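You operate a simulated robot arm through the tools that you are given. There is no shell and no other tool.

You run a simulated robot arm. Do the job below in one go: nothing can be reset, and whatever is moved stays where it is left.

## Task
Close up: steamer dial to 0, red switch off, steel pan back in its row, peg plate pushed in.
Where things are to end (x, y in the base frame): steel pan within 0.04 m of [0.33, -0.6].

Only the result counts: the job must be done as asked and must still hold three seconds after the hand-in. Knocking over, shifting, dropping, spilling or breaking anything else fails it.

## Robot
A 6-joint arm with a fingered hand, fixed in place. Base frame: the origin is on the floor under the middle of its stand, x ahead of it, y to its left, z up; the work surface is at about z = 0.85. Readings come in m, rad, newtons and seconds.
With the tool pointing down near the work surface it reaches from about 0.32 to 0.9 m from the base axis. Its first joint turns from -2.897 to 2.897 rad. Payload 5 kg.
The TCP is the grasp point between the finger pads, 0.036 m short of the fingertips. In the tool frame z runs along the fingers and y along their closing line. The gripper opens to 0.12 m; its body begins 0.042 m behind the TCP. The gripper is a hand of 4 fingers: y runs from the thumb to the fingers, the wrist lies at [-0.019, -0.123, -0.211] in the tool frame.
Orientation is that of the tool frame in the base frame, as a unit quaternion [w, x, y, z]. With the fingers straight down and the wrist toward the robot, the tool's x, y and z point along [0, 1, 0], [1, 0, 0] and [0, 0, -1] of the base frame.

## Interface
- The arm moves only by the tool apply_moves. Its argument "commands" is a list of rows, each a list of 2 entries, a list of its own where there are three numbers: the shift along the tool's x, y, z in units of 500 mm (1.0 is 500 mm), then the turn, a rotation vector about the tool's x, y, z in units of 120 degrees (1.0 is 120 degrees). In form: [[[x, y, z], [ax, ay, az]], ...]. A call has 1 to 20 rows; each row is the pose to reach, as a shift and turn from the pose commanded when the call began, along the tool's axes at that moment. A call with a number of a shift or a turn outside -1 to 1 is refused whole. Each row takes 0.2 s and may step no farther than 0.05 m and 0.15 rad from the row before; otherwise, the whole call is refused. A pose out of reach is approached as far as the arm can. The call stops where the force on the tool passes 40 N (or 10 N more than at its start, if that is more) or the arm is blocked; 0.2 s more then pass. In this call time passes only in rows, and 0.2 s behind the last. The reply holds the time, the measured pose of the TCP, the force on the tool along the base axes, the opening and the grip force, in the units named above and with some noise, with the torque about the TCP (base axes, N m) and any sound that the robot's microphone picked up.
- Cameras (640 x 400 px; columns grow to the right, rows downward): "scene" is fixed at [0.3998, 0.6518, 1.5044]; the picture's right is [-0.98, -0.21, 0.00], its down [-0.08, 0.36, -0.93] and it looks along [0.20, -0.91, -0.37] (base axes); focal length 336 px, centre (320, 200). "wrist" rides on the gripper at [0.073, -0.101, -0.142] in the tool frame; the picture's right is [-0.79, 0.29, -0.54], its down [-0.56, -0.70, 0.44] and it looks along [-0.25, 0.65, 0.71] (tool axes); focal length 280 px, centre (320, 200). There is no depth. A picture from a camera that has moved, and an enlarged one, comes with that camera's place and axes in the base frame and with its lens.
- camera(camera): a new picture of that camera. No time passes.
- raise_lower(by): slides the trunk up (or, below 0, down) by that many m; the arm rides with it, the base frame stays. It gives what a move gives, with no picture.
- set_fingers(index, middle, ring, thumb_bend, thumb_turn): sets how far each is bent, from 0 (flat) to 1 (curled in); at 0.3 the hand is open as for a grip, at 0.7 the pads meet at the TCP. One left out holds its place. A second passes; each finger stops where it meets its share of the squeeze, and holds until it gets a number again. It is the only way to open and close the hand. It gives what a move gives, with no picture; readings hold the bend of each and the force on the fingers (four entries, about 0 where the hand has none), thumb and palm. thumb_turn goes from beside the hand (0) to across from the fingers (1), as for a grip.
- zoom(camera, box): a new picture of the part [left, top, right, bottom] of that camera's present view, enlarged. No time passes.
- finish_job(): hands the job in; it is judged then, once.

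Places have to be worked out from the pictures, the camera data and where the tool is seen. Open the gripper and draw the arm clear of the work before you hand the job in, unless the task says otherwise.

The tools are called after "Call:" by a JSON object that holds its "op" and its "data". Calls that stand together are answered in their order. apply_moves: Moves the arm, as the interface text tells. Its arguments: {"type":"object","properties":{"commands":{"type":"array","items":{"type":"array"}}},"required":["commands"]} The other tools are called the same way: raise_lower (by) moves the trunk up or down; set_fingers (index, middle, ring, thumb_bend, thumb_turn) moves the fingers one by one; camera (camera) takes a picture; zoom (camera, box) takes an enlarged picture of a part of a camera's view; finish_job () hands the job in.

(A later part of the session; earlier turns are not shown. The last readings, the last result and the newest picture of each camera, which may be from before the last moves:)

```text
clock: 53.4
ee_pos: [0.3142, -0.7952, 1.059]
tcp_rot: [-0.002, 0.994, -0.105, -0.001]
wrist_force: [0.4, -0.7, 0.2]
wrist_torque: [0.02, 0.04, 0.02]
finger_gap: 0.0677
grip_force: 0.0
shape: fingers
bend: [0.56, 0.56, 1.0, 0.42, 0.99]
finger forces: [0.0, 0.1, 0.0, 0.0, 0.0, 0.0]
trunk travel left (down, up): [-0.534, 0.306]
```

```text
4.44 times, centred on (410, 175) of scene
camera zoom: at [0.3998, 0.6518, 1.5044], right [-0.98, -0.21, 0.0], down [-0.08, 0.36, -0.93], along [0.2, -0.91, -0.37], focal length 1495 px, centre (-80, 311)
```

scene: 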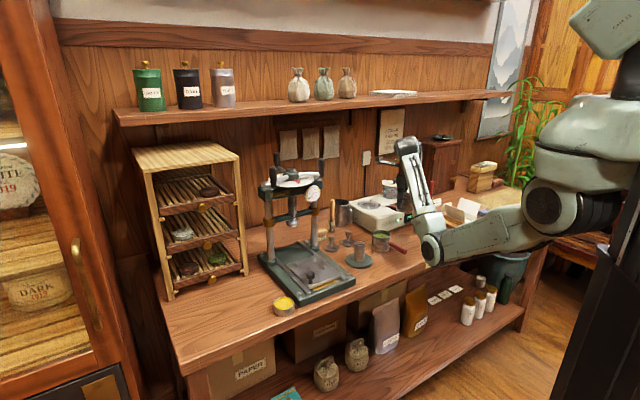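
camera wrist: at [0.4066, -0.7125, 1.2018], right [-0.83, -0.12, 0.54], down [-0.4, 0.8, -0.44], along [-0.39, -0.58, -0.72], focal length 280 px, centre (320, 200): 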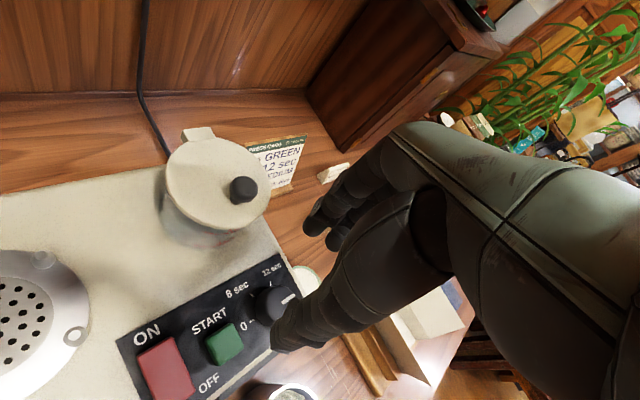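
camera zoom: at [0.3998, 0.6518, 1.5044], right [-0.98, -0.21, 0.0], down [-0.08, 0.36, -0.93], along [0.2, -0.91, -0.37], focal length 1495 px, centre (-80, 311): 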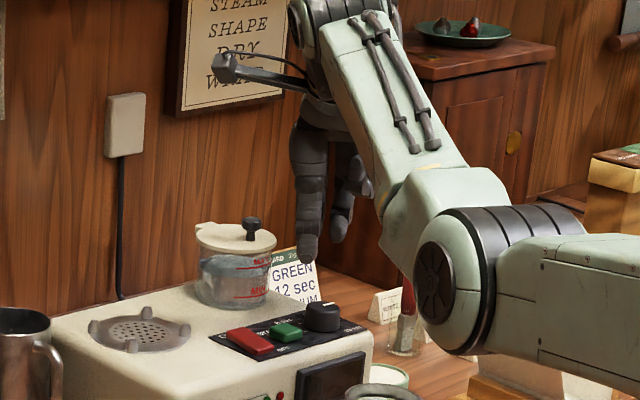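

The hand is over the dial, whose knob centre I measure at about (0.304, -0.780). I correct by 5 mm and come down to just above the knob top to check the straddle.

Call:
{"op": "apply_moves", "data": {"commands": [[[-0.0106, -0.0014, 0.03], [0, 0, 0]], [[-0.0106, -0.0014, 0.06], [0, 0, 0]], [[-0.0106, -0.0014, 0.09], [0, 0, 0]]]}}

Call:
{"op": "zoom", "data": {"camera": "wrist", "box": [180, 160, 400, 380]}}

Call:
{"op": "zoom", "data": {"camera": "scene", "box": [385, 170, 435, 220]}}

```text
clock: 54.2
ee_pos: [0.3102, -0.7931, 1.0132]
tcp_rot: [-0.003, 0.994, -0.106, -0.001]
wrist_force: [-1.0, 0.0, -0.1]
wrist_torque: [0.01, -0.01, -0.03]
finger_gap: 0.0673
grip_force: 0.1
shape: fingers
bend: [0.56, 0.56, 1.0, 0.42, 0.99]
finger forces: [0.1, 0.0, 0.1, 0.0, 0.1, 0.1]
trunk travel left (down, up): [-0.534, 0.306]
```

```text
1.82 times, centred on (290, 270) of wrist
camera zoom: at [0.403, -0.7092, 1.1557], right [-0.83, -0.12, 0.54], down [-0.4, 0.8, -0.44], along [-0.38, -0.58, -0.72], focal length 510 px, centre (374, 73)
```

zoom: 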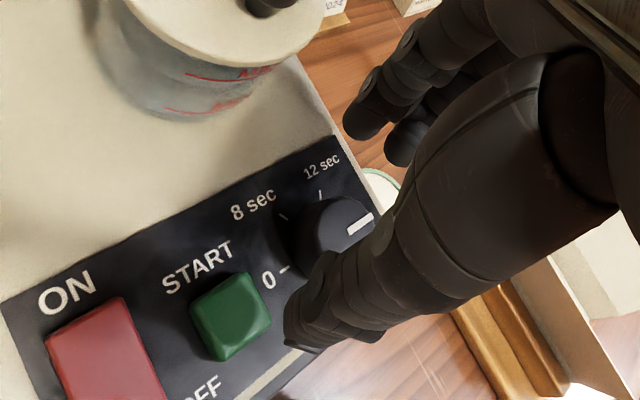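

```text
8.00 times, centred on (410, 195) of scene
camera zoom: at [0.3998, 0.6518, 1.5044], right [-0.98, -0.21, 0.0], down [-0.08, 0.36, -0.93], along [0.2, -0.91, -0.37], focal length 2692 px, centre (-400, 240)
```

zoom: 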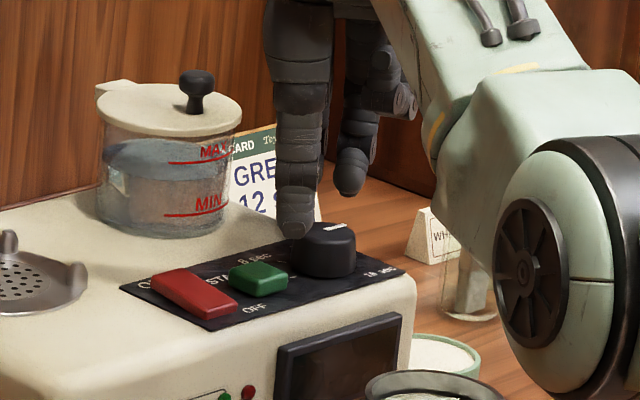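

The thumb is left of the knob and the fingers are beyond it, with 0, 8 and 12 sec ticks visible 60° apart. The START button is close to the thumb, so I narrow the hand a bit, shift 3 mm, and descend around the knob.

Call:
{"op": "set_fingers", "data": {"index": 0.58, "middle": 0.58, "thumb_bend": 0.47}}

Call:
{"op": "apply_moves", "data": {"commands": [[[-0.0064, 0.0, 0.015], [0, 0, 0]], [[-0.0064, 0.0, 0.03], [0, 0, 0]], [[-0.0064, 0.0, 0.044], [0, 0, 0]], [[-0.0064, 0.0, 0.056], [0, 0, 0]]]}}

Call:
{"op": "zoom", "data": {"camera": "wrist", "box": [180, 160, 400, 380]}}

Call:
{"op": "zoom", "data": {"camera": "scene", "box": [385, 170, 435, 220]}}

```text
clock: 55.2
ee_pos: [0.3096, -0.7924, 1.0118]
tcp_rot: [-0.002, 0.994, -0.105, -0.002]
wrist_force: [-1.1, 0.0, 0.7]
wrist_torque: [-0.01, 0.02, -0.03]
finger_gap: 0.0586
grip_force: 0.0
shape: fingers
bend: [0.57, 0.57, 1.0, 0.47, 1.0]
finger forces: [0.0, 0.0, 0.0, 0.0, 0.1, 0.1]
trunk travel left (down, up): [-0.534, 0.306]
```

```text
clock: 56.2
ee_pos: [0.3059, -0.7906, 0.986]
tcp_rot: [-0.001, 0.994, -0.106, -0.001]
wrist_force: [-0.9, -0.6, 1.3]
wrist_torque: [0.05, 0.0, -0.01]
finger_gap: 0.0575
grip_force: 0.6
shape: fingers
bend: [0.57, 0.57, 1.0, 0.47, 1.0]
finger forces: [0.0, 0.1, 0.0, 0.0, 1.6, 0.1]
trunk travel left (down, up): [-0.534, 0.306]
```

```text
1.82 times, centred on (290, 270) of wrist
camera zoom: at [0.3985, -0.7071, 1.1288], right [-0.83, -0.12, 0.54], down [-0.4, 0.8, -0.44], along [-0.39, -0.58, -0.72], focal length 510 px, centre (374, 73)
```

zoom: 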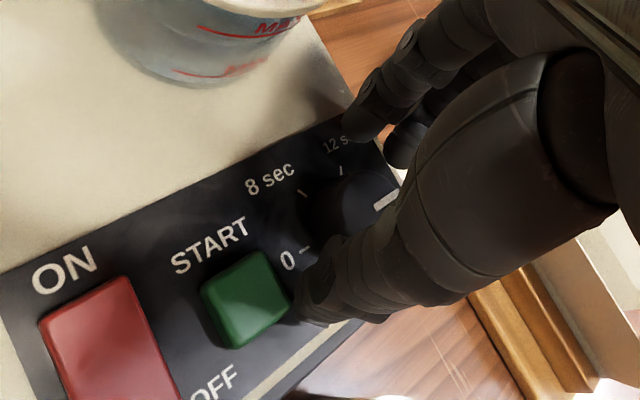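

```text
8.00 times, centred on (410, 195) of scene
camera zoom: at [0.3998, 0.6518, 1.5044], right [-0.98, -0.21, 0.0], down [-0.08, 0.36, -0.93], along [0.2, -0.91, -0.37], focal length 2692 px, centre (-400, 240)
```

zoom: 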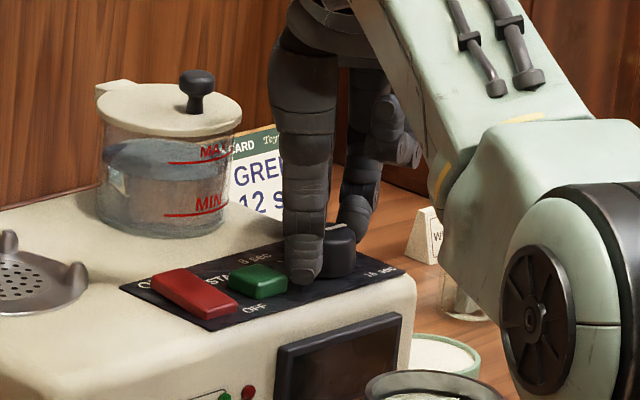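

The thumb tip is touching the panel lightly, at 1.6 N. I raise 3 mm to free it and then close on the knob.

Call:
{"op": "apply_moves", "data": {"commands": [[[0.0, 0.0, -0.006], [0, 0, 0]]]}}

Call:
{"op": "set_fingers", "data": {"index": 0.7, "middle": 0.7, "thumb_bend": 0.56}}

Call:
{"op": "zoom", "data": {"camera": "wrist", "box": [180, 160, 400, 380]}}

Call:
{"op": "zoom", "data": {"camera": "scene", "box": [395, 180, 425, 210]}}

```text
clock: 56.6
ee_pos: [0.307, -0.7899, 0.9892]
tcp_rot: [-0.002, 0.994, -0.106, -0.002]
wrist_force: [-0.8, 0.2, -1.1]
wrist_torque: [0.01, 0.01, 0.03]
finger_gap: 0.0579
grip_force: 0.0
shape: fingers
bend: [0.57, 0.57, 1.0, 0.47, 1.0]
finger forces: [0.0, 0.0, 0.0, 0.1, 0.0, 0.0]
trunk travel left (down, up): [-0.534, 0.306]
```

```text
clock: 57.6
ee_pos: [0.3062, -0.7897, 0.9892]
tcp_rot: [-0.002, 0.994, -0.106, -0.002]
wrist_force: [-0.6, -2.2, -0.6]
wrist_torque: [-0.02, 0.0, -0.01]
finger_gap: 0.0289
grip_force: 2.2
shape: fingers
bend: [0.69, 0.68, 1.0, 0.55, 1.0]
finger forces: [0.6, 2.4, 0.1, 0.1, 1.8, 0.1]
trunk travel left (down, up): [-0.534, 0.306]
```

```text
1.82 times, centred on (290, 270) of wrist
camera zoom: at [0.3987, -0.7072, 1.1325], right [-0.83, -0.12, 0.54], down [-0.4, 0.8, -0.44], along [-0.38, -0.58, -0.72], focal length 510 px, centre (374, 73)
```

zoom: 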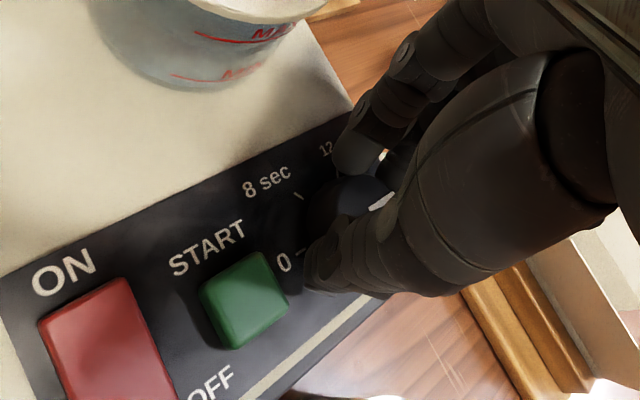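

```text
13.33 times, centred on (410, 195) of scene
camera zoom: at [0.3998, 0.6518, 1.5044], right [-0.98, -0.21, 0.0], down [-0.08, 0.36, -0.93], along [0.2, -0.91, -0.37], focal length 4486 px, centre (-880, 267)
```

zoom: 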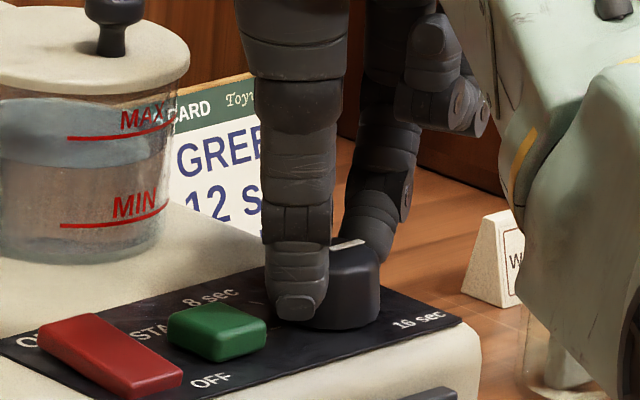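

The knob is pinched between thumb and fingers at about 2 N. I squeeze more firmly before turning.

Call:
{"op": "set_fingers", "data": {"index": 0.8, "middle": 0.8, "thumb_bend": 0.66}}

Call:
{"op": "zoom", "data": {"camera": "scene", "box": [395, 180, 425, 210]}}

```text
clock: 58.6
ee_pos: [0.3068, -0.7914, 0.9891]
tcp_rot: [-0.002, 0.994, -0.105, -0.001]
wrist_force: [1.2, -7.9, 0.2]
wrist_torque: [-0.11, -0.13, 0.01]
finger_gap: 0.0241
grip_force: 16.2
shape: fingers
bend: [0.75, 0.71, 1.0, 0.57, 1.0]
finger forces: [11.2, 9.6, 0.1, 0.0, 11.8, 0.1]
trunk travel left (down, up): [-0.534, 0.306]
```

```text
13.33 times, centred on (410, 195) of scene
camera zoom: at [0.3998, 0.6518, 1.5044], right [-0.98, -0.21, 0.0], down [-0.08, 0.36, -0.93], along [0.2, -0.91, -0.37], focal length 4486 px, centre (-880, 267)
```

zoom: 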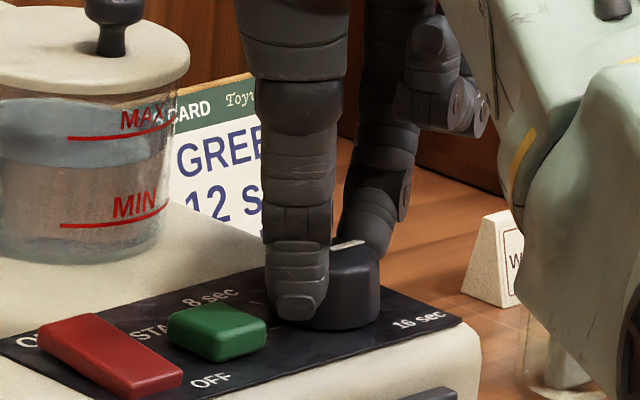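

The grip is firm at about 11 N per side. I turn the knob 30° counter-clockwise about its own axis and check that the pointer follows.

Call:
{"op": "apply_moves", "data": {"commands": [[[0.003, -0.0022, 0.0], [0, 0, -0.0625]], [[0.0058, -0.0047, 0.0], [0, 0, -0.125]], [[0.0081, -0.0076, 0.0], [0, 0, -0.1875]], [[0.0101, -0.0107, 0.0], [0, 0, -0.25]]]}}

Call:
{"op": "zoom", "data": {"camera": "wrist", "box": [180, 160, 400, 380]}}

Call:
{"op": "zoom", "data": {"camera": "scene", "box": [390, 170, 430, 210]}}

```text
clock: 59.6
ee_pos: [0.3131, -0.7876, 0.989]
tcp_rot: [-0.003, 0.988, 0.156, -0.001]
wrist_force: [-0.1, -10.2, -0.1]
wrist_torque: [-0.16, -0.01, 0.12]
finger_gap: 0.0237
grip_force: 16.8
shape: fingers
bend: [0.75, 0.68, 1.0, 0.57, 1.0]
finger forces: [9.0, 13.1, 0.1, 0.0, 10.8, 0.0]
trunk travel left (down, up): [-0.534, 0.306]
```

```text
1.82 times, centred on (290, 270) of wrist
camera zoom: at [0.3506, -0.6686, 1.1321], right [-0.66, -0.52, 0.54], down [-0.75, 0.49, -0.44], along [-0.04, -0.7, -0.72], focal length 510 px, centre (374, 73)
```

zoom: 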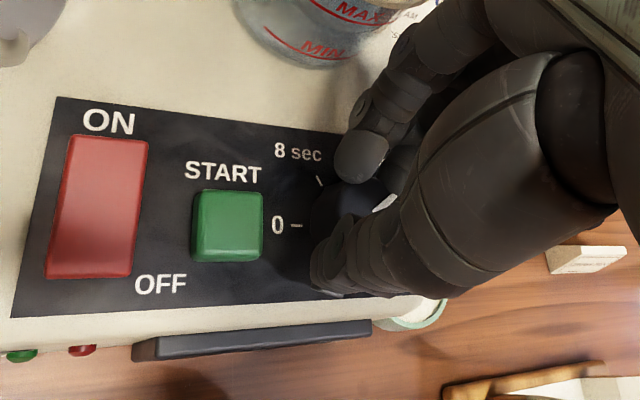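

```text
10.00 times, centred on (410, 190) of scene
camera zoom: at [0.3998, 0.6518, 1.5044], right [-0.98, -0.21, 0.0], down [-0.08, 0.36, -0.93], along [0.2, -0.91, -0.37], focal length 3365 px, centre (-580, 300)
```

zoom: 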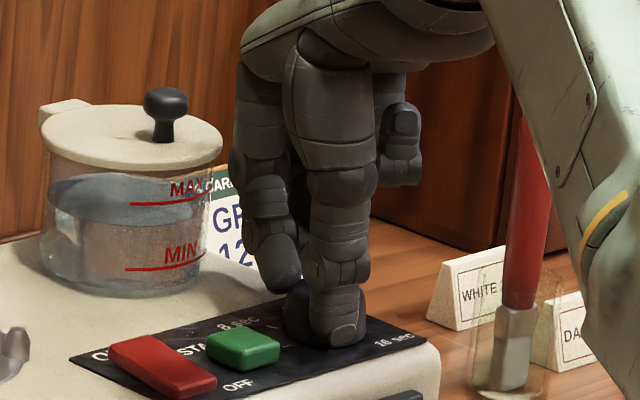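

The pointer is turning with the hand. I continue another 30°.

Call:
{"op": "apply_moves", "data": {"commands": [[[0.003, -0.0022, 0.0], [0, 0, -0.0625]], [[0.0058, -0.0047, 0.0], [0, 0, -0.125]], [[0.0081, -0.0076, 0.0], [0, 0, -0.1875]], [[0.0101, -0.0107, 0.0], [0, 0, -0.25]]]}}

Call:
{"op": "zoom", "data": {"camera": "wrist", "box": [180, 160, 400, 380]}}

Call:
{"op": "zoom", "data": {"camera": "scene", "box": [390, 170, 430, 210]}}

```text
clock: 60.6
ee_pos: [0.3156, -0.7812, 0.9887]
tcp_rot: [-0.003, 0.914, 0.407, 0.0]
wrist_force: [0.9, -7.2, -0.8]
wrist_torque: [-0.08, 0.04, 0.09]
finger_gap: 0.0239
grip_force: 15.2
shape: fingers
bend: [0.75, 0.71, 1.0, 0.57, 1.0]
finger forces: [8.2, 11.1, 0.0, 0.0, 11.5, 0.0]
trunk travel left (down, up): [-0.534, 0.306]
```

```text
1.82 times, centred on (290, 270) of wrist
camera zoom: at [0.2893, -0.6593, 1.1322], right [-0.31, -0.78, 0.54], down [-0.9, 0.05, -0.44], along [0.32, -0.62, -0.72], focal length 510 px, centre (374, 73)
```

zoom: 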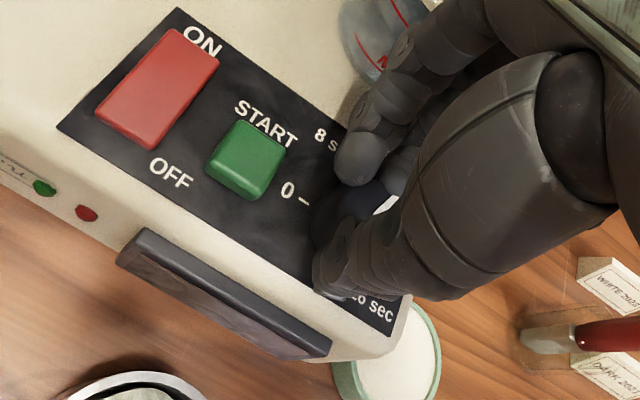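

```text
10.00 times, centred on (410, 190) of scene
camera zoom: at [0.3998, 0.6518, 1.5044], right [-0.98, -0.21, 0.0], down [-0.08, 0.36, -0.93], along [0.2, -0.91, -0.37], focal length 3365 px, centre (-580, 300)
```

zoom: 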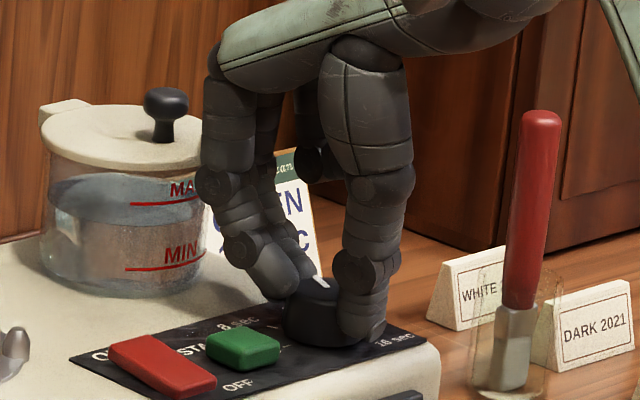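

The pointer has moved about 60°, from 16 to 12 sec. The fingers are getting near the water pot, so I release, lift 3.5 cm, and turn the hand back for the next stroke.

Call:
{"op": "set_fingers", "data": {"index": 0.66, "middle": 0.64, "thumb_bend": 0.45}}

Call:
{"op": "apply_moves", "data": {"commands": [[[0.0, 0.0, -0.03], [0, 0, 0]], [[0.0, 0.0, -0.07], [0, 0, 0]], [[-0.0033, 0.0018, -0.07], [0, 0, 0.0625]], [[-0.0068, 0.0031, -0.07], [0, 0, 0.125]], [[-0.0104, 0.0039, -0.07], [0, 0, 0.1875]], [[-0.0141, 0.0043, -0.07], [0, 0, 0.25]], [[-0.0178, 0.0041, -0.07], [0, 0, 0.3125]], [[-0.0215, 0.0035, -0.07], [0, 0, 0.375]], [[-0.0251, 0.0024, -0.07], [0, 0, 0.4375]], [[-0.0285, 0.0009, -0.07], [0, 0, 0.5]]]}}

Call:
{"op": "zoom", "data": {"camera": "wrist", "box": [180, 160, 400, 380]}}

Call:
{"op": "zoom", "data": {"camera": "scene", "box": [390, 170, 430, 210]}}

```text
clock: 61.6
ee_pos: [0.3161, -0.7801, 0.9891]
tcp_rot: [-0.003, 0.914, 0.405, 0.0]
wrist_force: [-0.3, 0.2, -0.1]
wrist_torque: [-0.06, 0.02, 0.0]
finger_gap: 0.0473
grip_force: 0.0
shape: fingers
bend: [0.66, 0.64, 1.0, 0.45, 0.99]
finger forces: [0.1, 0.1, 0.0, 0.0, 0.0, 0.0]
trunk travel left (down, up): [-0.534, 0.306]
```

```text
clock: 63.8
ee_pos: [0.3076, -0.7908, 1.0254]
tcp_rot: [-0.002, 0.994, -0.106, -0.002]
wrist_force: [-0.9, 0.3, -0.5]
wrist_torque: [-0.01, 0.0, 0.0]
finger_gap: 0.0473
grip_force: 0.1
shape: fingers
bend: [0.66, 0.64, 1.0, 0.45, 0.99]
finger forces: [0.1, 0.0, 0.0, 0.0, 0.0, 0.0]
trunk travel left (down, up): [-0.534, 0.306]
```

```text
1.82 times, centred on (290, 270) of wrist
camera zoom: at [0.3997, -0.7073, 1.168], right [-0.83, -0.12, 0.54], down [-0.4, 0.8, -0.44], along [-0.39, -0.58, -0.72], focal length 510 px, centre (374, 73)
```

zoom: 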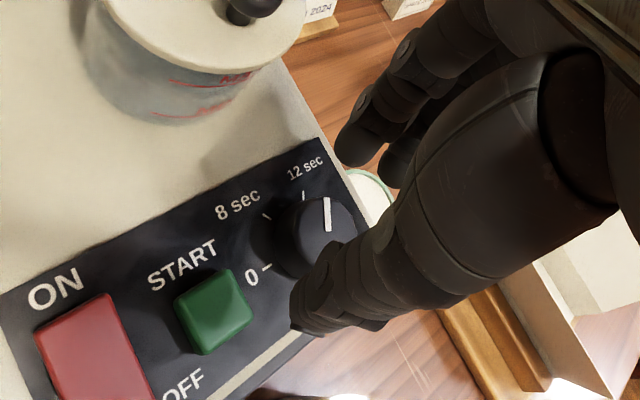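

```text
10.00 times, centred on (410, 190) of scene
camera zoom: at [0.3998, 0.6518, 1.5044], right [-0.98, -0.21, 0.0], down [-0.08, 0.36, -0.93], along [0.2, -0.91, -0.37], focal length 3365 px, centre (-580, 300)
```

zoom: 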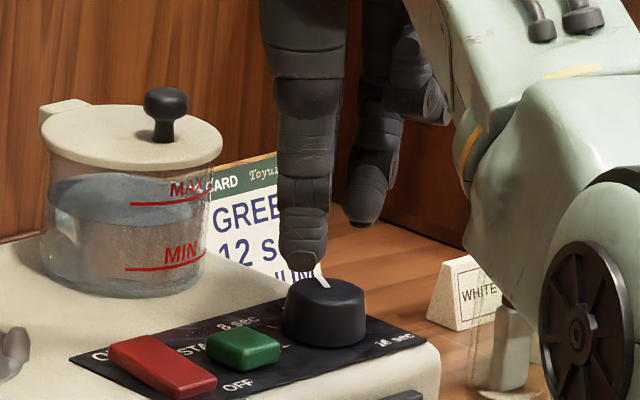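

The pointer now stands exactly at 12 sec, so two more 60° strokes are needed. I reopen the fingers, descend to the same place and grip again.

Call:
{"op": "set_fingers", "data": {"index": 0.58, "middle": 0.58, "thumb_bend": 0.47}}

Call:
{"op": "apply_moves", "data": {"commands": [[[0.0, 0.0, 0.025], [0, 0, 0]], [[0.0, 0.0, 0.05], [0, 0, 0]], [[0.0, 0.0, 0.072], [0, 0, 0]]]}}

Call:
{"op": "set_fingers", "data": {"index": 0.7, "middle": 0.7, "thumb_bend": 0.56}}

Call:
{"op": "set_fingers", "data": {"index": 0.8, "middle": 0.8, "thumb_bend": 0.66}}

Call:
{"op": "zoom", "data": {"camera": "scene", "box": [390, 170, 430, 210]}}

```text
clock: 64.8
ee_pos: [0.3074, -0.7899, 1.0244]
tcp_rot: [-0.001, 0.994, -0.105, -0.001]
wrist_force: [0.0, 0.4, -0.2]
wrist_torque: [-0.03, 0.03, 0.02]
finger_gap: 0.0582
grip_force: 0.0
shape: fingers
bend: [0.57, 0.57, 1.0, 0.47, 1.0]
finger forces: [0.1, 0.0, 0.0, 0.1, 0.0, 0.0]
trunk travel left (down, up): [-0.534, 0.306]
```

```text
clock: 65.6
ee_pos: [0.3064, -0.7895, 0.9886]
tcp_rot: [-0.002, 0.994, -0.106, -0.002]
wrist_force: [-0.3, -0.6, 1.2]
wrist_torque: [0.1, 0.03, 0.02]
finger_gap: 0.0581
grip_force: 0.8
shape: fingers
bend: [0.57, 0.57, 1.0, 0.47, 1.0]
finger forces: [0.0, 0.0, 0.1, 0.1, 0.8, 0.0]
trunk travel left (down, up): [-0.534, 0.306]
```

```text
clock: 66.6
ee_pos: [0.3074, -0.7897, 0.9883]
tcp_rot: [-0.001, 0.994, -0.105, -0.002]
wrist_force: [-0.8, -1.9, -0.2]
wrist_torque: [-0.09, 0.02, 0.02]
finger_gap: 0.0294
grip_force: 2.8
shape: fingers
bend: [0.69, 0.68, 1.0, 0.55, 1.0]
finger forces: [0.8, 3.0, 0.1, 0.1, 1.4, 0.0]
trunk travel left (down, up): [-0.534, 0.306]
```

```text
clock: 67.6
ee_pos: [0.3066, -0.7903, 0.9869]
tcp_rot: [-0.003, 0.994, -0.106, -0.002]
wrist_force: [-0.2, -7.8, -2.4]
wrist_torque: [-0.01, -0.05, 0.03]
finger_gap: 0.0252
grip_force: 15.1
shape: fingers
bend: [0.74, 0.67, 1.0, 0.57, 1.0]
finger forces: [8.6, 10.1, 0.0, 0.0, 11.9, 0.1]
trunk travel left (down, up): [-0.534, 0.306]
```

```text
10.00 times, centred on (410, 190) of scene
camera zoom: at [0.3998, 0.6518, 1.5044], right [-0.98, -0.21, 0.0], down [-0.08, 0.36, -0.93], along [0.2, -0.91, -0.37], focal length 3365 px, centre (-580, 300)
```

zoom: 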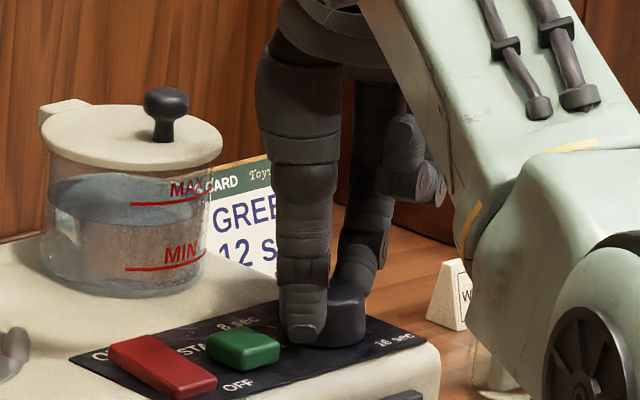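

The grip is as firm as before. I turn the second 60° stroke in one go.

Call:
{"op": "apply_moves", "data": {"commands": [[[0.003, -0.0022, 0.0], [0, 0, -0.0625]], [[0.0058, -0.0047, 0.0], [0, 0, -0.125]], [[0.0081, -0.0076, 0.0], [0, 0, -0.1875]], [[0.0101, -0.0107, 0.0], [0, 0, -0.25]], [[0.0116, -0.0141, 0.0], [0, 0, -0.3125]], [[0.0127, -0.0177, 0.0], [0, 0, -0.375]], [[0.0133, -0.0214, 0.0], [0, 0, -0.4375]], [[0.0135, -0.0251, 0.0], [0, 0, -0.5]]]}}

Call:
{"op": "set_fingers", "data": {"index": 0.66, "middle": 0.63, "thumb_bend": 0.45}}

Call:
{"op": "apply_moves", "data": {"commands": [[[0.0, 0.0, -0.03], [0, 0, 0]], [[0.0, 0.0, -0.07], [0, 0, 0]], [[-0.0033, 0.0018, -0.07], [0, 0, 0.0625]], [[-0.0068, 0.0031, -0.07], [0, 0, 0.125]], [[-0.0104, 0.0039, -0.07], [0, 0, 0.1875]], [[-0.0141, 0.0043, -0.07], [0, 0, 0.25]], [[-0.0178, 0.0041, -0.07], [0, 0, 0.3125]], [[-0.0215, 0.0035, -0.07], [0, 0, 0.375]], [[-0.0251, 0.0024, -0.07], [0, 0, 0.4375]], [[-0.0285, 0.0009, -0.07], [0, 0, 0.5]]]}}

Call:
{"op": "zoom", "data": {"camera": "wrist", "box": [180, 160, 400, 380]}}

Call:
{"op": "zoom", "data": {"camera": "scene", "box": [390, 170, 430, 210]}}

```text
clock: 69.4
ee_pos: [0.3149, -0.7797, 0.9881]
tcp_rot: [-0.002, 0.913, 0.407, 0.0]
wrist_force: [-1.0, -8.1, -2.0]
wrist_torque: [-0.15, 0.09, 0.05]
finger_gap: 0.0236
grip_force: 14.0
shape: fingers
bend: [0.74, 0.67, 1.0, 0.57, 1.0]
finger forces: [6.5, 10.5, 0.0, 0.0, 11.2, 0.0]
trunk travel left (down, up): [-0.534, 0.306]
```

```text
clock: 70.4
ee_pos: [0.3167, -0.7779, 0.9883]
tcp_rot: [-0.003, 0.914, 0.406, 0.0]
wrist_force: [0.1, 0.0, -0.2]
wrist_torque: [-0.02, 0.03, -0.03]
finger_gap: 0.0471
grip_force: 0.0
shape: fingers
bend: [0.66, 0.63, 1.0, 0.45, 0.99]
finger forces: [0.0, 0.0, 0.0, 0.0, 0.0, 0.1]
trunk travel left (down, up): [-0.534, 0.306]
```

```text
clock: 72.6
ee_pos: [0.306, -0.7911, 1.0237]
tcp_rot: [-0.002, 0.994, -0.106, -0.002]
wrist_force: [0.3, 0.1, 0.4]
wrist_torque: [-0.03, 0.01, -0.02]
finger_gap: 0.0471
grip_force: 0.0
shape: fingers
bend: [0.66, 0.63, 1.0, 0.45, 0.99]
finger forces: [0.1, 0.0, 0.0, 0.0, 0.1, 0.0]
trunk travel left (down, up): [-0.534, 0.306]
```

```text
1.82 times, centred on (290, 270) of wrist
camera zoom: at [0.3993, -0.7072, 1.1669], right [-0.83, -0.12, 0.54], down [-0.4, 0.8, -0.44], along [-0.39, -0.58, -0.72], focal length 510 px, centre (374, 73)
```

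zoom: 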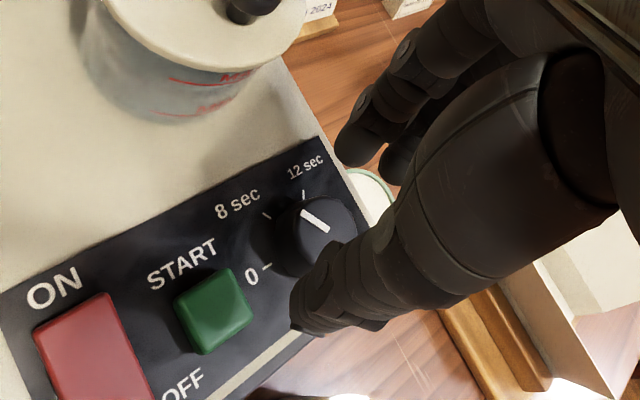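

```text
10.00 times, centred on (410, 190) of scene
camera zoom: at [0.3998, 0.6518, 1.5044], right [-0.98, -0.21, 0.0], down [-0.08, 0.36, -0.93], along [0.2, -0.91, -0.37], focal length 3365 px, centre (-580, 300)
```

zoom: 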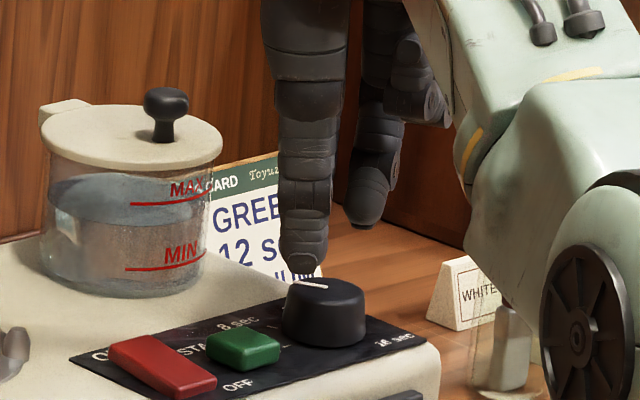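

The pointer is now near 8 sec, about 64° short of 0. I grip once more and turn the last stretch.

Call:
{"op": "set_fingers", "data": {"index": 0.58, "middle": 0.58, "thumb_bend": 0.47}}

Call:
{"op": "apply_moves", "data": {"commands": [[[0.0, 0.0, 0.025], [0, 0, 0]], [[0.0, 0.0, 0.05], [0, 0, 0]], [[0.0, 0.0, 0.07], [0, 0, 0]]]}}

Call:
{"op": "set_fingers", "data": {"index": 0.7, "middle": 0.7, "thumb_bend": 0.56}}

Call:
{"op": "set_fingers", "data": {"index": 0.8, "middle": 0.8, "thumb_bend": 0.66}}

Call:
{"op": "apply_moves", "data": {"commands": [[[0.0032, -0.0023, 0.0], [0, 0, -0.0667]], [[0.0061, -0.0051, 0.0], [0, 0, -0.1333]], [[0.0085, -0.0082, 0.0], [0, 0, -0.2]], [[0.0105, -0.0116, 0.0], [0, 0, -0.2667]], [[0.0121, -0.0153, 0.0], [0, 0, -0.3333]], [[0.013, -0.0191, 0.0], [0, 0, -0.4]], [[0.0134, -0.0231, 0.0], [0, 0, -0.4667]], [[0.0133, -0.0271, 0.0], [0, 0, -0.5333]]]}}

Call:
{"op": "zoom", "data": {"camera": "scene", "box": [390, 170, 430, 210]}}

Call:
{"op": "zoom", "data": {"camera": "wrist", "box": [180, 160, 400, 380]}}

```text
clock: 73.6
ee_pos: [0.3065, -0.7893, 1.0224]
tcp_rot: [-0.002, 0.994, -0.105, -0.002]
wrist_force: [-0.6, -1.0, -0.2]
wrist_torque: [0.02, -0.02, 0.02]
finger_gap: 0.0579
grip_force: 0.0
shape: fingers
bend: [0.57, 0.57, 1.0, 0.47, 1.0]
finger forces: [0.1, 0.2, 0.1, 0.0, 0.0, 0.0]
trunk travel left (down, up): [-0.534, 0.306]
```

```text
clock: 74.4
ee_pos: [0.3053, -0.7889, 0.987]
tcp_rot: [-0.002, 0.994, -0.105, -0.002]
wrist_force: [0.0, -0.6, 0.8]
wrist_torque: [0.04, 0.01, 0.0]
finger_gap: 0.058
grip_force: 0.7
shape: fingers
bend: [0.57, 0.57, 1.0, 0.47, 1.0]
finger forces: [0.1, 0.1, 0.0, 0.0, 0.7, 0.1]
trunk travel left (down, up): [-0.534, 0.306]
```

```text
clock: 75.4
ee_pos: [0.3057, -0.7904, 0.9873]
tcp_rot: [-0.002, 0.994, -0.106, -0.002]
wrist_force: [-0.8, -2.9, 0.9]
wrist_torque: [-0.07, 0.01, 0.03]
finger_gap: 0.0301
grip_force: 2.0
shape: fingers
bend: [0.69, 0.68, 1.0, 0.55, 1.0]
finger forces: [1.1, 2.8, 0.0, 0.0, 1.9, 0.1]
trunk travel left (down, up): [-0.534, 0.306]
```

```text
clock: 76.4
ee_pos: [0.3067, -0.7896, 0.9868]
tcp_rot: [-0.003, 0.994, -0.105, -0.002]
wrist_force: [-1.1, -6.2, -3.6]
wrist_torque: [0.02, -0.05, 0.04]
finger_gap: 0.026
grip_force: 16.1
shape: fingers
bend: [0.73, 0.71, 1.0, 0.57, 1.0]
finger forces: [8.7, 10.3, 0.1, 0.0, 12.6, 0.1]
trunk travel left (down, up): [-0.534, 0.306]
```

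```text
clock: 78.2
ee_pos: [0.3167, -0.7798, 0.9886]
tcp_rot: [-0.002, 0.898, 0.439, 0.0]
wrist_force: [-2.0, -8.7, -4.2]
wrist_torque: [-0.25, -0.05, 0.06]
finger_gap: 0.0232
grip_force: 12.8
shape: fingers
bend: [0.74, 0.71, 1.0, 0.57, 1.0]
finger forces: [6.2, 10.8, 0.1, 0.1, 9.4, 0.0]
trunk travel left (down, up): [-0.534, 0.306]
```

```text
10.00 times, centred on (410, 190) of scene
camera zoom: at [0.3998, 0.6518, 1.5044], right [-0.98, -0.21, 0.0], down [-0.08, 0.36, -0.93], along [0.2, -0.91, -0.37], focal length 3365 px, centre (-580, 300)
```

zoom: 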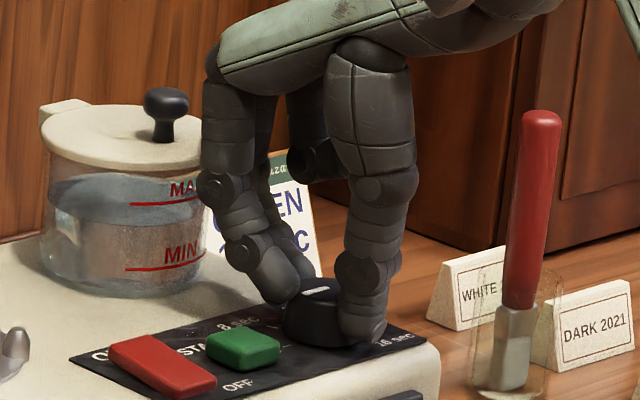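

```text
1.82 times, centred on (290, 270) of wrist
camera zoom: at [0.2808, -0.661, 1.1316], right [-0.26, -0.8, 0.54], down [-0.9, -0.01, -0.44], along [0.36, -0.6, -0.72], focal length 510 px, centre (374, 73)
```

zoom: 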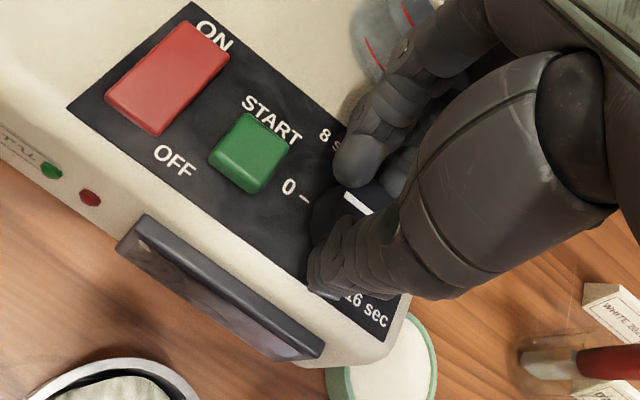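

The pointer now appears to lie along the 0 mark. I release, lift and look.

Call:
{"op": "set_fingers", "data": {"index": 0.66, "middle": 0.63, "thumb_bend": 0.45}}

Call:
{"op": "apply_moves", "data": {"commands": [[[0.0, 0.0, -0.03], [0, 0, 0]], [[0.0, 0.0, -0.08], [0, 0, 0]], [[0.0, 0.0, -0.15], [0, 0, 0]], [[0.0, 0.0, -0.2], [0, 0, 0]]]}}

Call:
{"op": "zoom", "data": {"camera": "scene", "box": [390, 170, 430, 210]}}

Call:
{"op": "zoom", "data": {"camera": "wrist", "box": [180, 100, 400, 320]}}

```text
clock: 79.2
ee_pos: [0.3164, -0.7771, 0.9882]
tcp_rot: [-0.002, 0.899, 0.438, 0.0]
wrist_force: [-1.1, 1.2, -0.1]
wrist_torque: [-0.02, -0.02, 0.02]
finger_gap: 0.0469
grip_force: 1.0
shape: fingers
bend: [0.66, 0.64, 1.0, 0.45, 0.99]
finger forces: [0.0, 1.2, 0.0, 0.0, 0.0, 0.0]
trunk travel left (down, up): [-0.534, 0.306]
```

```text
clock: 80.2
ee_pos: [0.3125, -0.7792, 1.0893]
tcp_rot: [-0.003, 0.899, 0.438, 0.0]
wrist_force: [0.0, 0.3, 0.7]
wrist_torque: [0.01, -0.04, 0.02]
finger_gap: 0.0475
grip_force: 0.2
shape: fingers
bend: [0.66, 0.63, 1.0, 0.45, 0.99]
finger forces: [0.1, 0.1, 0.1, 0.0, 0.0, 0.0]
trunk travel left (down, up): [-0.534, 0.306]
```

```text
10.00 times, centred on (410, 190) of scene
camera zoom: at [0.3998, 0.6518, 1.5044], right [-0.98, -0.21, 0.0], down [-0.08, 0.36, -0.93], along [0.2, -0.91, -0.37], focal length 3365 px, centre (-580, 300)
```

zoom: 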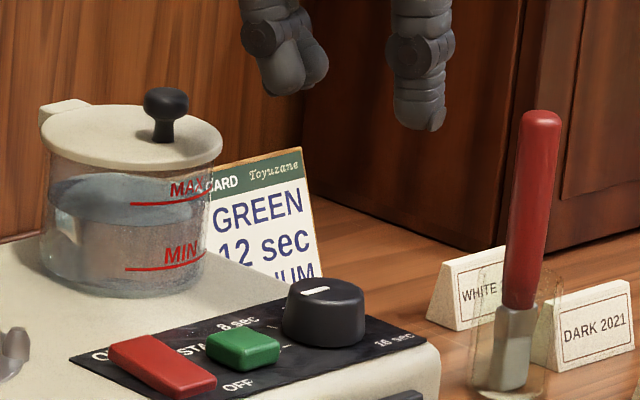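

```text
1.82 times, centred on (290, 210) of wrist
camera zoom: at [0.2779, -0.6597, 1.2321], right [-0.26, -0.8, 0.54], down [-0.9, -0.01, -0.44], along [0.36, -0.6, -0.72], focal length 510 px, centre (374, 182)
```

zoom: 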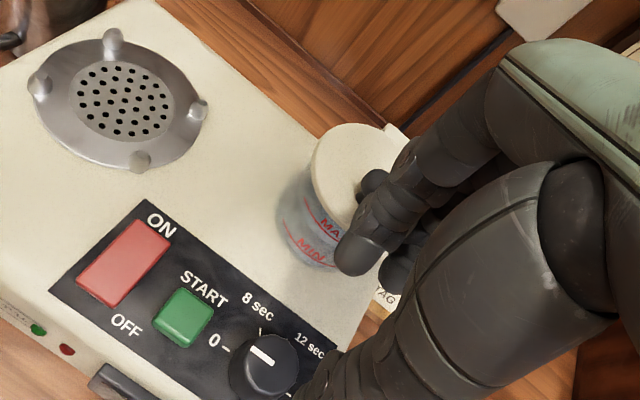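

By measurement the pointer direction is 46°, against 45° for the 0 mark. I zoom in to confirm.

Call:
{"op": "zoom", "data": {"camera": "wrist", "box": [225, 240, 305, 320]}}

Call:
{"op": "camera", "data": {"camera": "scene"}}

```text
5.00 times, centred on (265, 280) of wrist
camera zoom: at [0.2779, -0.6597, 1.2321], right [-0.26, -0.8, 0.54], down [-0.9, -0.01, -0.44], along [0.36, -0.6, -0.72], focal length 1402 px, centre (595, -200)
```

zoom: 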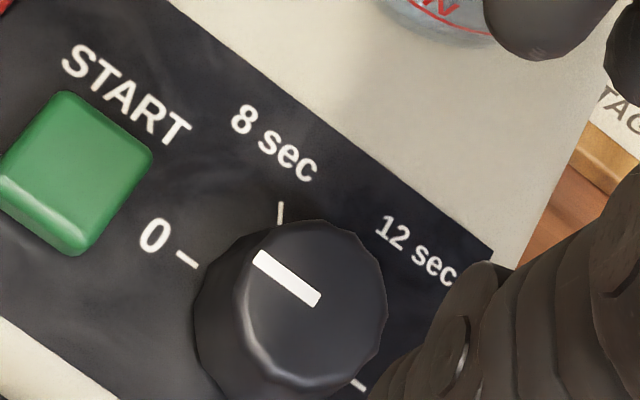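

```text
taken
```

scene: 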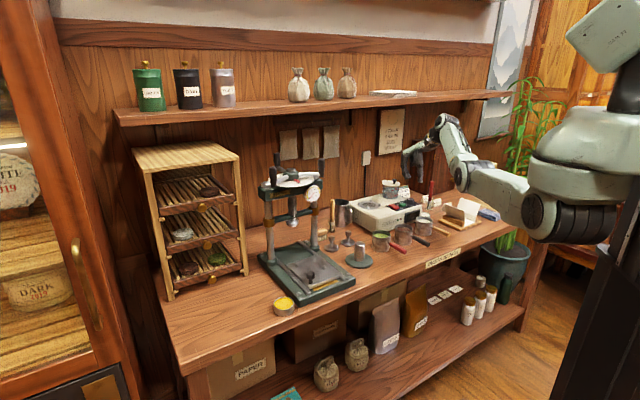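

The pointer is parallel to the 0 tick and points straight at it, so the dial is done. Next is the peg plate, so I zoom in on the press from the scene camera.

Call:
{"op": "zoom", "data": {"camera": "scene", "box": [250, 220, 370, 310]}}

Call:
{"op": "zoom", "data": {"camera": "scene", "box": [240, 150, 360, 240]}}

```text
4.44 times, centred on (310, 265) of scene
camera zoom: at [0.3998, 0.6518, 1.5044], right [-0.98, -0.21, 0.0], down [-0.08, 0.36, -0.93], along [0.2, -0.91, -0.37], focal length 1495 px, centre (364, -89)
```

zoom: 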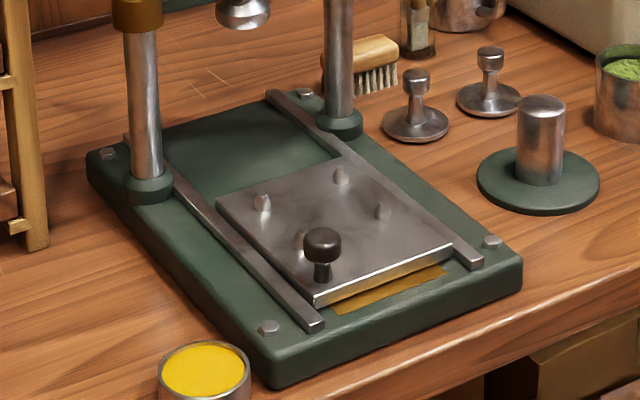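

```text
4.44 times, centred on (300, 195) of scene
camera zoom: at [0.3998, 0.6518, 1.5044], right [-0.98, -0.21, 0.0], down [-0.08, 0.36, -0.93], along [0.2, -0.91, -0.37], focal length 1495 px, centre (409, 222)
```

zoom: 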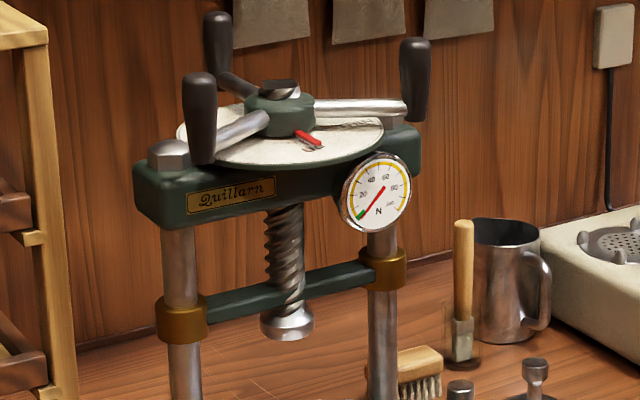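

The dial reads 0. For the plate I will push its black knob (at about d 0.562, l 0.296, top z 0.92) toward the wall with the backs of the closed fingers. I first back away from the steamer and raise the trunk.

Call:
{"op": "apply_moves", "data": {"commands": [[[0.04, -0.064, -0.01], [0, 0, 0.0117]], [[0.08, -0.128, -0.02], [0, 0, 0.0233]], [[0.12, -0.192, -0.03], [0, 0, 0.035]], [[0.16, -0.257, -0.03], [0, 0, 0.0467]], [[0.2006, -0.3216, -0.03], [0, 0, 0.0583]]]}}

Call:
{"op": "raise_lower", "data": {"by": 0.14}}

Call:
{"op": "set_fingers", "data": {"index": 0.68, "middle": 0.68, "ring": 0.68, "thumb_bend": 0.55}}

Call:
{"op": "camera", "data": {"camera": "scene"}}

```text
clock: 81.4
ee_pos: [0.2563, -0.6241, 1.0884]
tcp_rot: [0.0, 0.924, 0.381, -0.001]
wrist_force: [-0.3, -1.0, 1.0]
wrist_torque: [0.0, -0.01, -0.02]
finger_gap: 0.0475
grip_force: 0.1
shape: fingers
bend: [0.66, 0.63, 1.0, 0.45, 0.99]
finger forces: [0.1, 0.0, 0.1, 0.0, 0.1, 0.0]
out of reach, approached as far as the arm can: row 5
trunk travel left (down, up): [-0.534, 0.306]
```

```text
clock: 83.1
ee_pos: [0.2555, -0.6247, 1.2298]
tcp_rot: [-0.001, 0.924, 0.381, 0.0]
wrist_force: [0.3, -0.1, 0.0]
wrist_torque: [0.02, -0.01, -0.01]
finger_gap: 0.0472
grip_force: 0.0
shape: fingers
bend: [0.66, 0.63, 1.0, 0.45, 0.99]
finger forces: [0.1, 0.1, 0.1, 0.0, 0.0, 0.0]
trunk travel left (down, up): [-0.674, 0.166]
```

```text
clock: 84.1
ee_pos: [0.2573, -0.6239, 1.2286]
tcp_rot: [0.0, 0.924, 0.382, 0.0]
wrist_force: [0.2, 0.5, 0.0]
wrist_torque: [0.01, 0.01, 0.01]
finger_gap: 0.0308
grip_force: 0.0
shape: fingers
bend: [0.68, 0.68, 0.68, 0.55, 1.0]
finger forces: [0.0, 0.1, 0.0, 0.0, 0.0, 0.1]
trunk travel left (down, up): [-0.674, 0.166]
```

```text
taken
```

scene: 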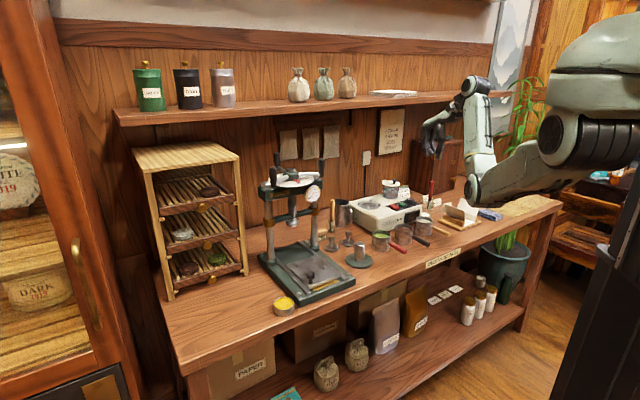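

Everything on the steamer side looks right. I carry the closed hand left along the front of the bench, above all the items, toward the press.

Call:
{"op": "apply_moves", "data": {"commands": [[[0.08, -0.02, 0.04], [0, 0, 0]], [[0.16, -0.04, 0.08], [0, 0, 0]], [[0.24, -0.06, 0.12], [0, 0, 0]], [[0.32, -0.08, 0.16], [0, 0, 0]], [[0.4, -0.1, 0.2], [0, 0, 0]], [[0.48, -0.12, 0.22], [0, 0, 0]], [[0.56, -0.14, 0.22], [0, 0, 0]], [[0.64, -0.16, 0.22], [0, 0, 0]], [[0.72, -0.18, 0.22], [0, 0, 0]], [[0.8, -0.2, 0.22], [0, 0, 0]]]}}

Call:
{"op": "camera", "data": {"camera": "wrist"}}

Call:
{"op": "camera", "data": {"camera": "scene"}}

```text
clock: 86.3
ee_pos: [0.4775, -0.2803, 1.0943]
tcp_rot: [0.001, 0.924, 0.382, 0.0]
wrist_force: [-0.7, 0.7, 0.1]
wrist_torque: [-0.01, 0.0, -0.02]
finger_gap: 0.0303
grip_force: 0.1
shape: fingers
bend: [0.68, 0.68, 0.68, 0.55, 1.0]
finger forces: [0.0, 0.1, 0.0, 0.1, 0.0, 0.0]
out of reach, approached as far as the arm can: row 1, 2, 3, 4, 5, 6, 7, 8, 9, 10
trunk travel left (down, up): [-0.674, 0.166]
```

```text
taken
camera wrist: at [0.4585, -0.1566, 1.2368], right [-0.36, -0.76, 0.54], down [-0.89, 0.1, -0.45], along [0.28, -0.64, -0.71], focal length 280 px, centre (320, 200)
```

wrist: 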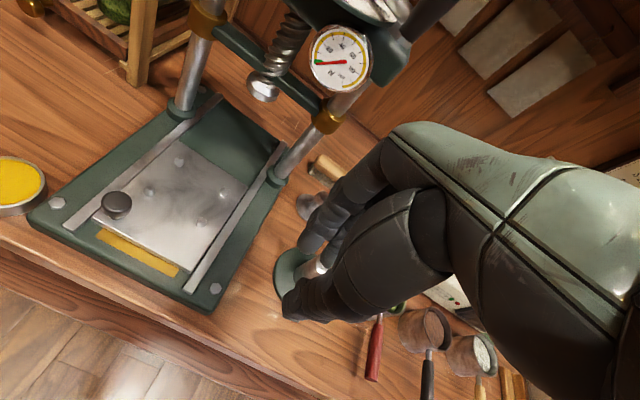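

```text
taken
```

scene: 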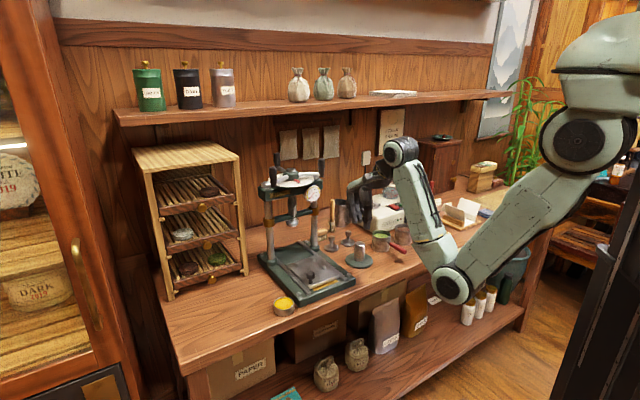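

The arm is near its inner reach limit at this height, but going lower gives it more room. The wrist camera shows the press clearly, with the plate's black knob at its front-left corner. I lower while moving left to a spot in front of the knob.

Call:
{"op": "apply_moves", "data": {"commands": [[[0.0, 0.0, 0.06], [0, 0, 0]], [[0.05, -0.014, 0.12], [0, 0, 0]], [[0.12, -0.03, 0.17], [0, 0, 0]], [[0.19, -0.05, 0.2], [0, 0, 0]], [[0.26, -0.07, 0.22], [0, 0, 0]], [[0.32, -0.085, 0.238], [0, 0, 0]], [[0.346, -0.095, 0.238], [0, 0, 0]]]}}

Call:
{"op": "camera", "data": {"camera": "wrist"}}

Call:
{"op": "zoom", "data": {"camera": "scene", "box": [250, 180, 410, 310]}}

```text
clock: 87.9
ee_pos: [0.5659, -0.1229, 0.9745]
tcp_rot: [0.0, 0.925, 0.381, 0.0]
wrist_force: [-0.8, 0.1, -0.1]
wrist_torque: [0.05, 0.0, 0.0]
finger_gap: 0.0304
grip_force: 0.1
shape: fingers
bend: [0.68, 0.68, 0.68, 0.55, 1.0]
finger forces: [0.0, 0.0, 0.0, 0.0, 0.1, 0.0]
trunk travel left (down, up): [-0.674, 0.166]
```

```text
taken
camera wrist: at [0.546, 0.0006, 1.1166], right [-0.36, -0.76, 0.54], down [-0.89, 0.1, -0.44], along [0.28, -0.64, -0.71], focal length 280 px, centre (320, 200)
```

wrist: 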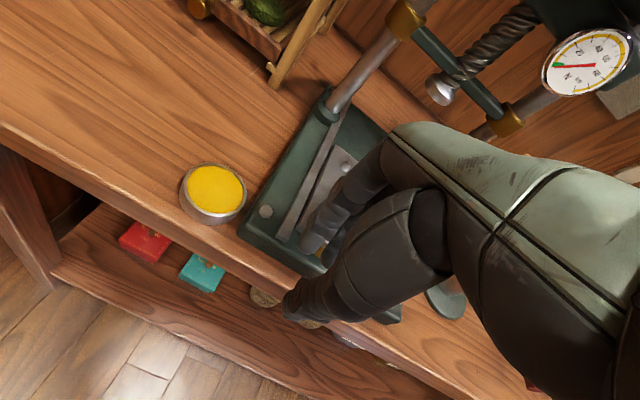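

```text
3.08 times, centred on (330, 245) of scene
camera zoom: at [0.3998, 0.6518, 1.5044], right [-0.98, -0.21, 0.0], down [-0.08, 0.36, -0.93], along [0.2, -0.91, -0.37], focal length 1035 px, centre (289, 62)
```

zoom: 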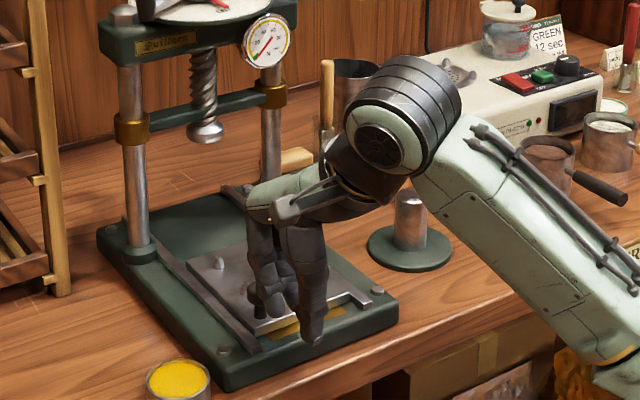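

The hand is in front of the press, fingers lined up with the knob at about (d 0.563, l 0.305). I lower to knob height and ease forward until the finger backs meet it.

Call:
{"op": "apply_moves", "data": {"commands": [[[-0.01, 0.0, 0.03], [0, 0, 0]], [[-0.01, 0.0, 0.064], [0, 0, 0]], [[-0.01, 0.02, 0.064], [0, 0, 0]], [[-0.01, 0.04, 0.064], [0, 0, 0]]]}}

Call:
{"op": "zoom", "data": {"camera": "scene", "box": [270, 220, 350, 310]}}

Call:
{"op": "zoom", "data": {"camera": "wrist", "box": [200, 100, 420, 330]}}

```text
clock: 88.9
ee_pos: [0.5793, -0.141, 0.9416]
tcp_rot: [0.0, 0.925, 0.381, 0.001]
wrist_force: [0.3, 0.4, 0.5]
wrist_torque: [-0.01, 0.02, -0.01]
finger_gap: 0.0304
grip_force: 0.3
shape: fingers
bend: [0.68, 0.68, 0.68, 0.55, 1.0]
finger forces: [0.0, 0.2, 0.0, 0.0, 0.0, 0.0]
trunk travel left (down, up): [-0.674, 0.166]
```

```text
4.44 times, centred on (310, 265) of scene
camera zoom: at [0.3998, 0.6518, 1.5044], right [-0.98, -0.21, 0.0], down [-0.08, 0.36, -0.93], along [0.2, -0.91, -0.37], focal length 1495 px, centre (364, -89)
```

zoom: 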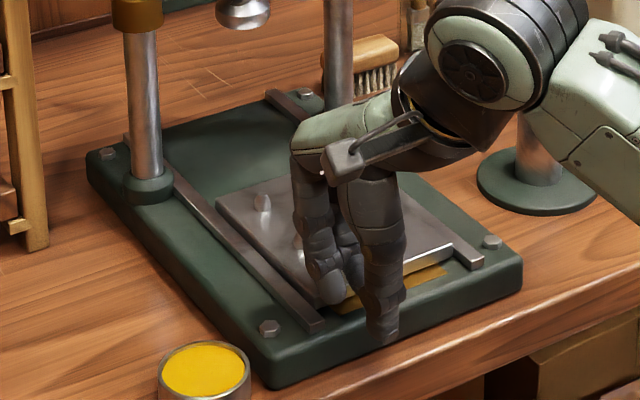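

```text
1.74 times, centred on (310, 215) of wrist
camera zoom: at [0.5584, -0.0178, 1.0845], right [-0.36, -0.76, 0.54], down [-0.89, 0.1, -0.44], along [0.28, -0.64, -0.71], focal length 488 px, centre (337, 174)
```

zoom: 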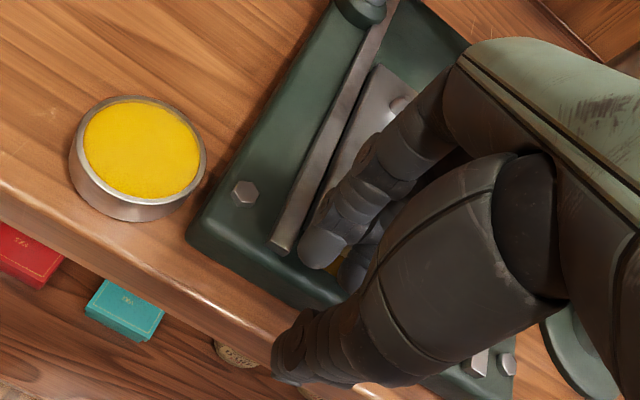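

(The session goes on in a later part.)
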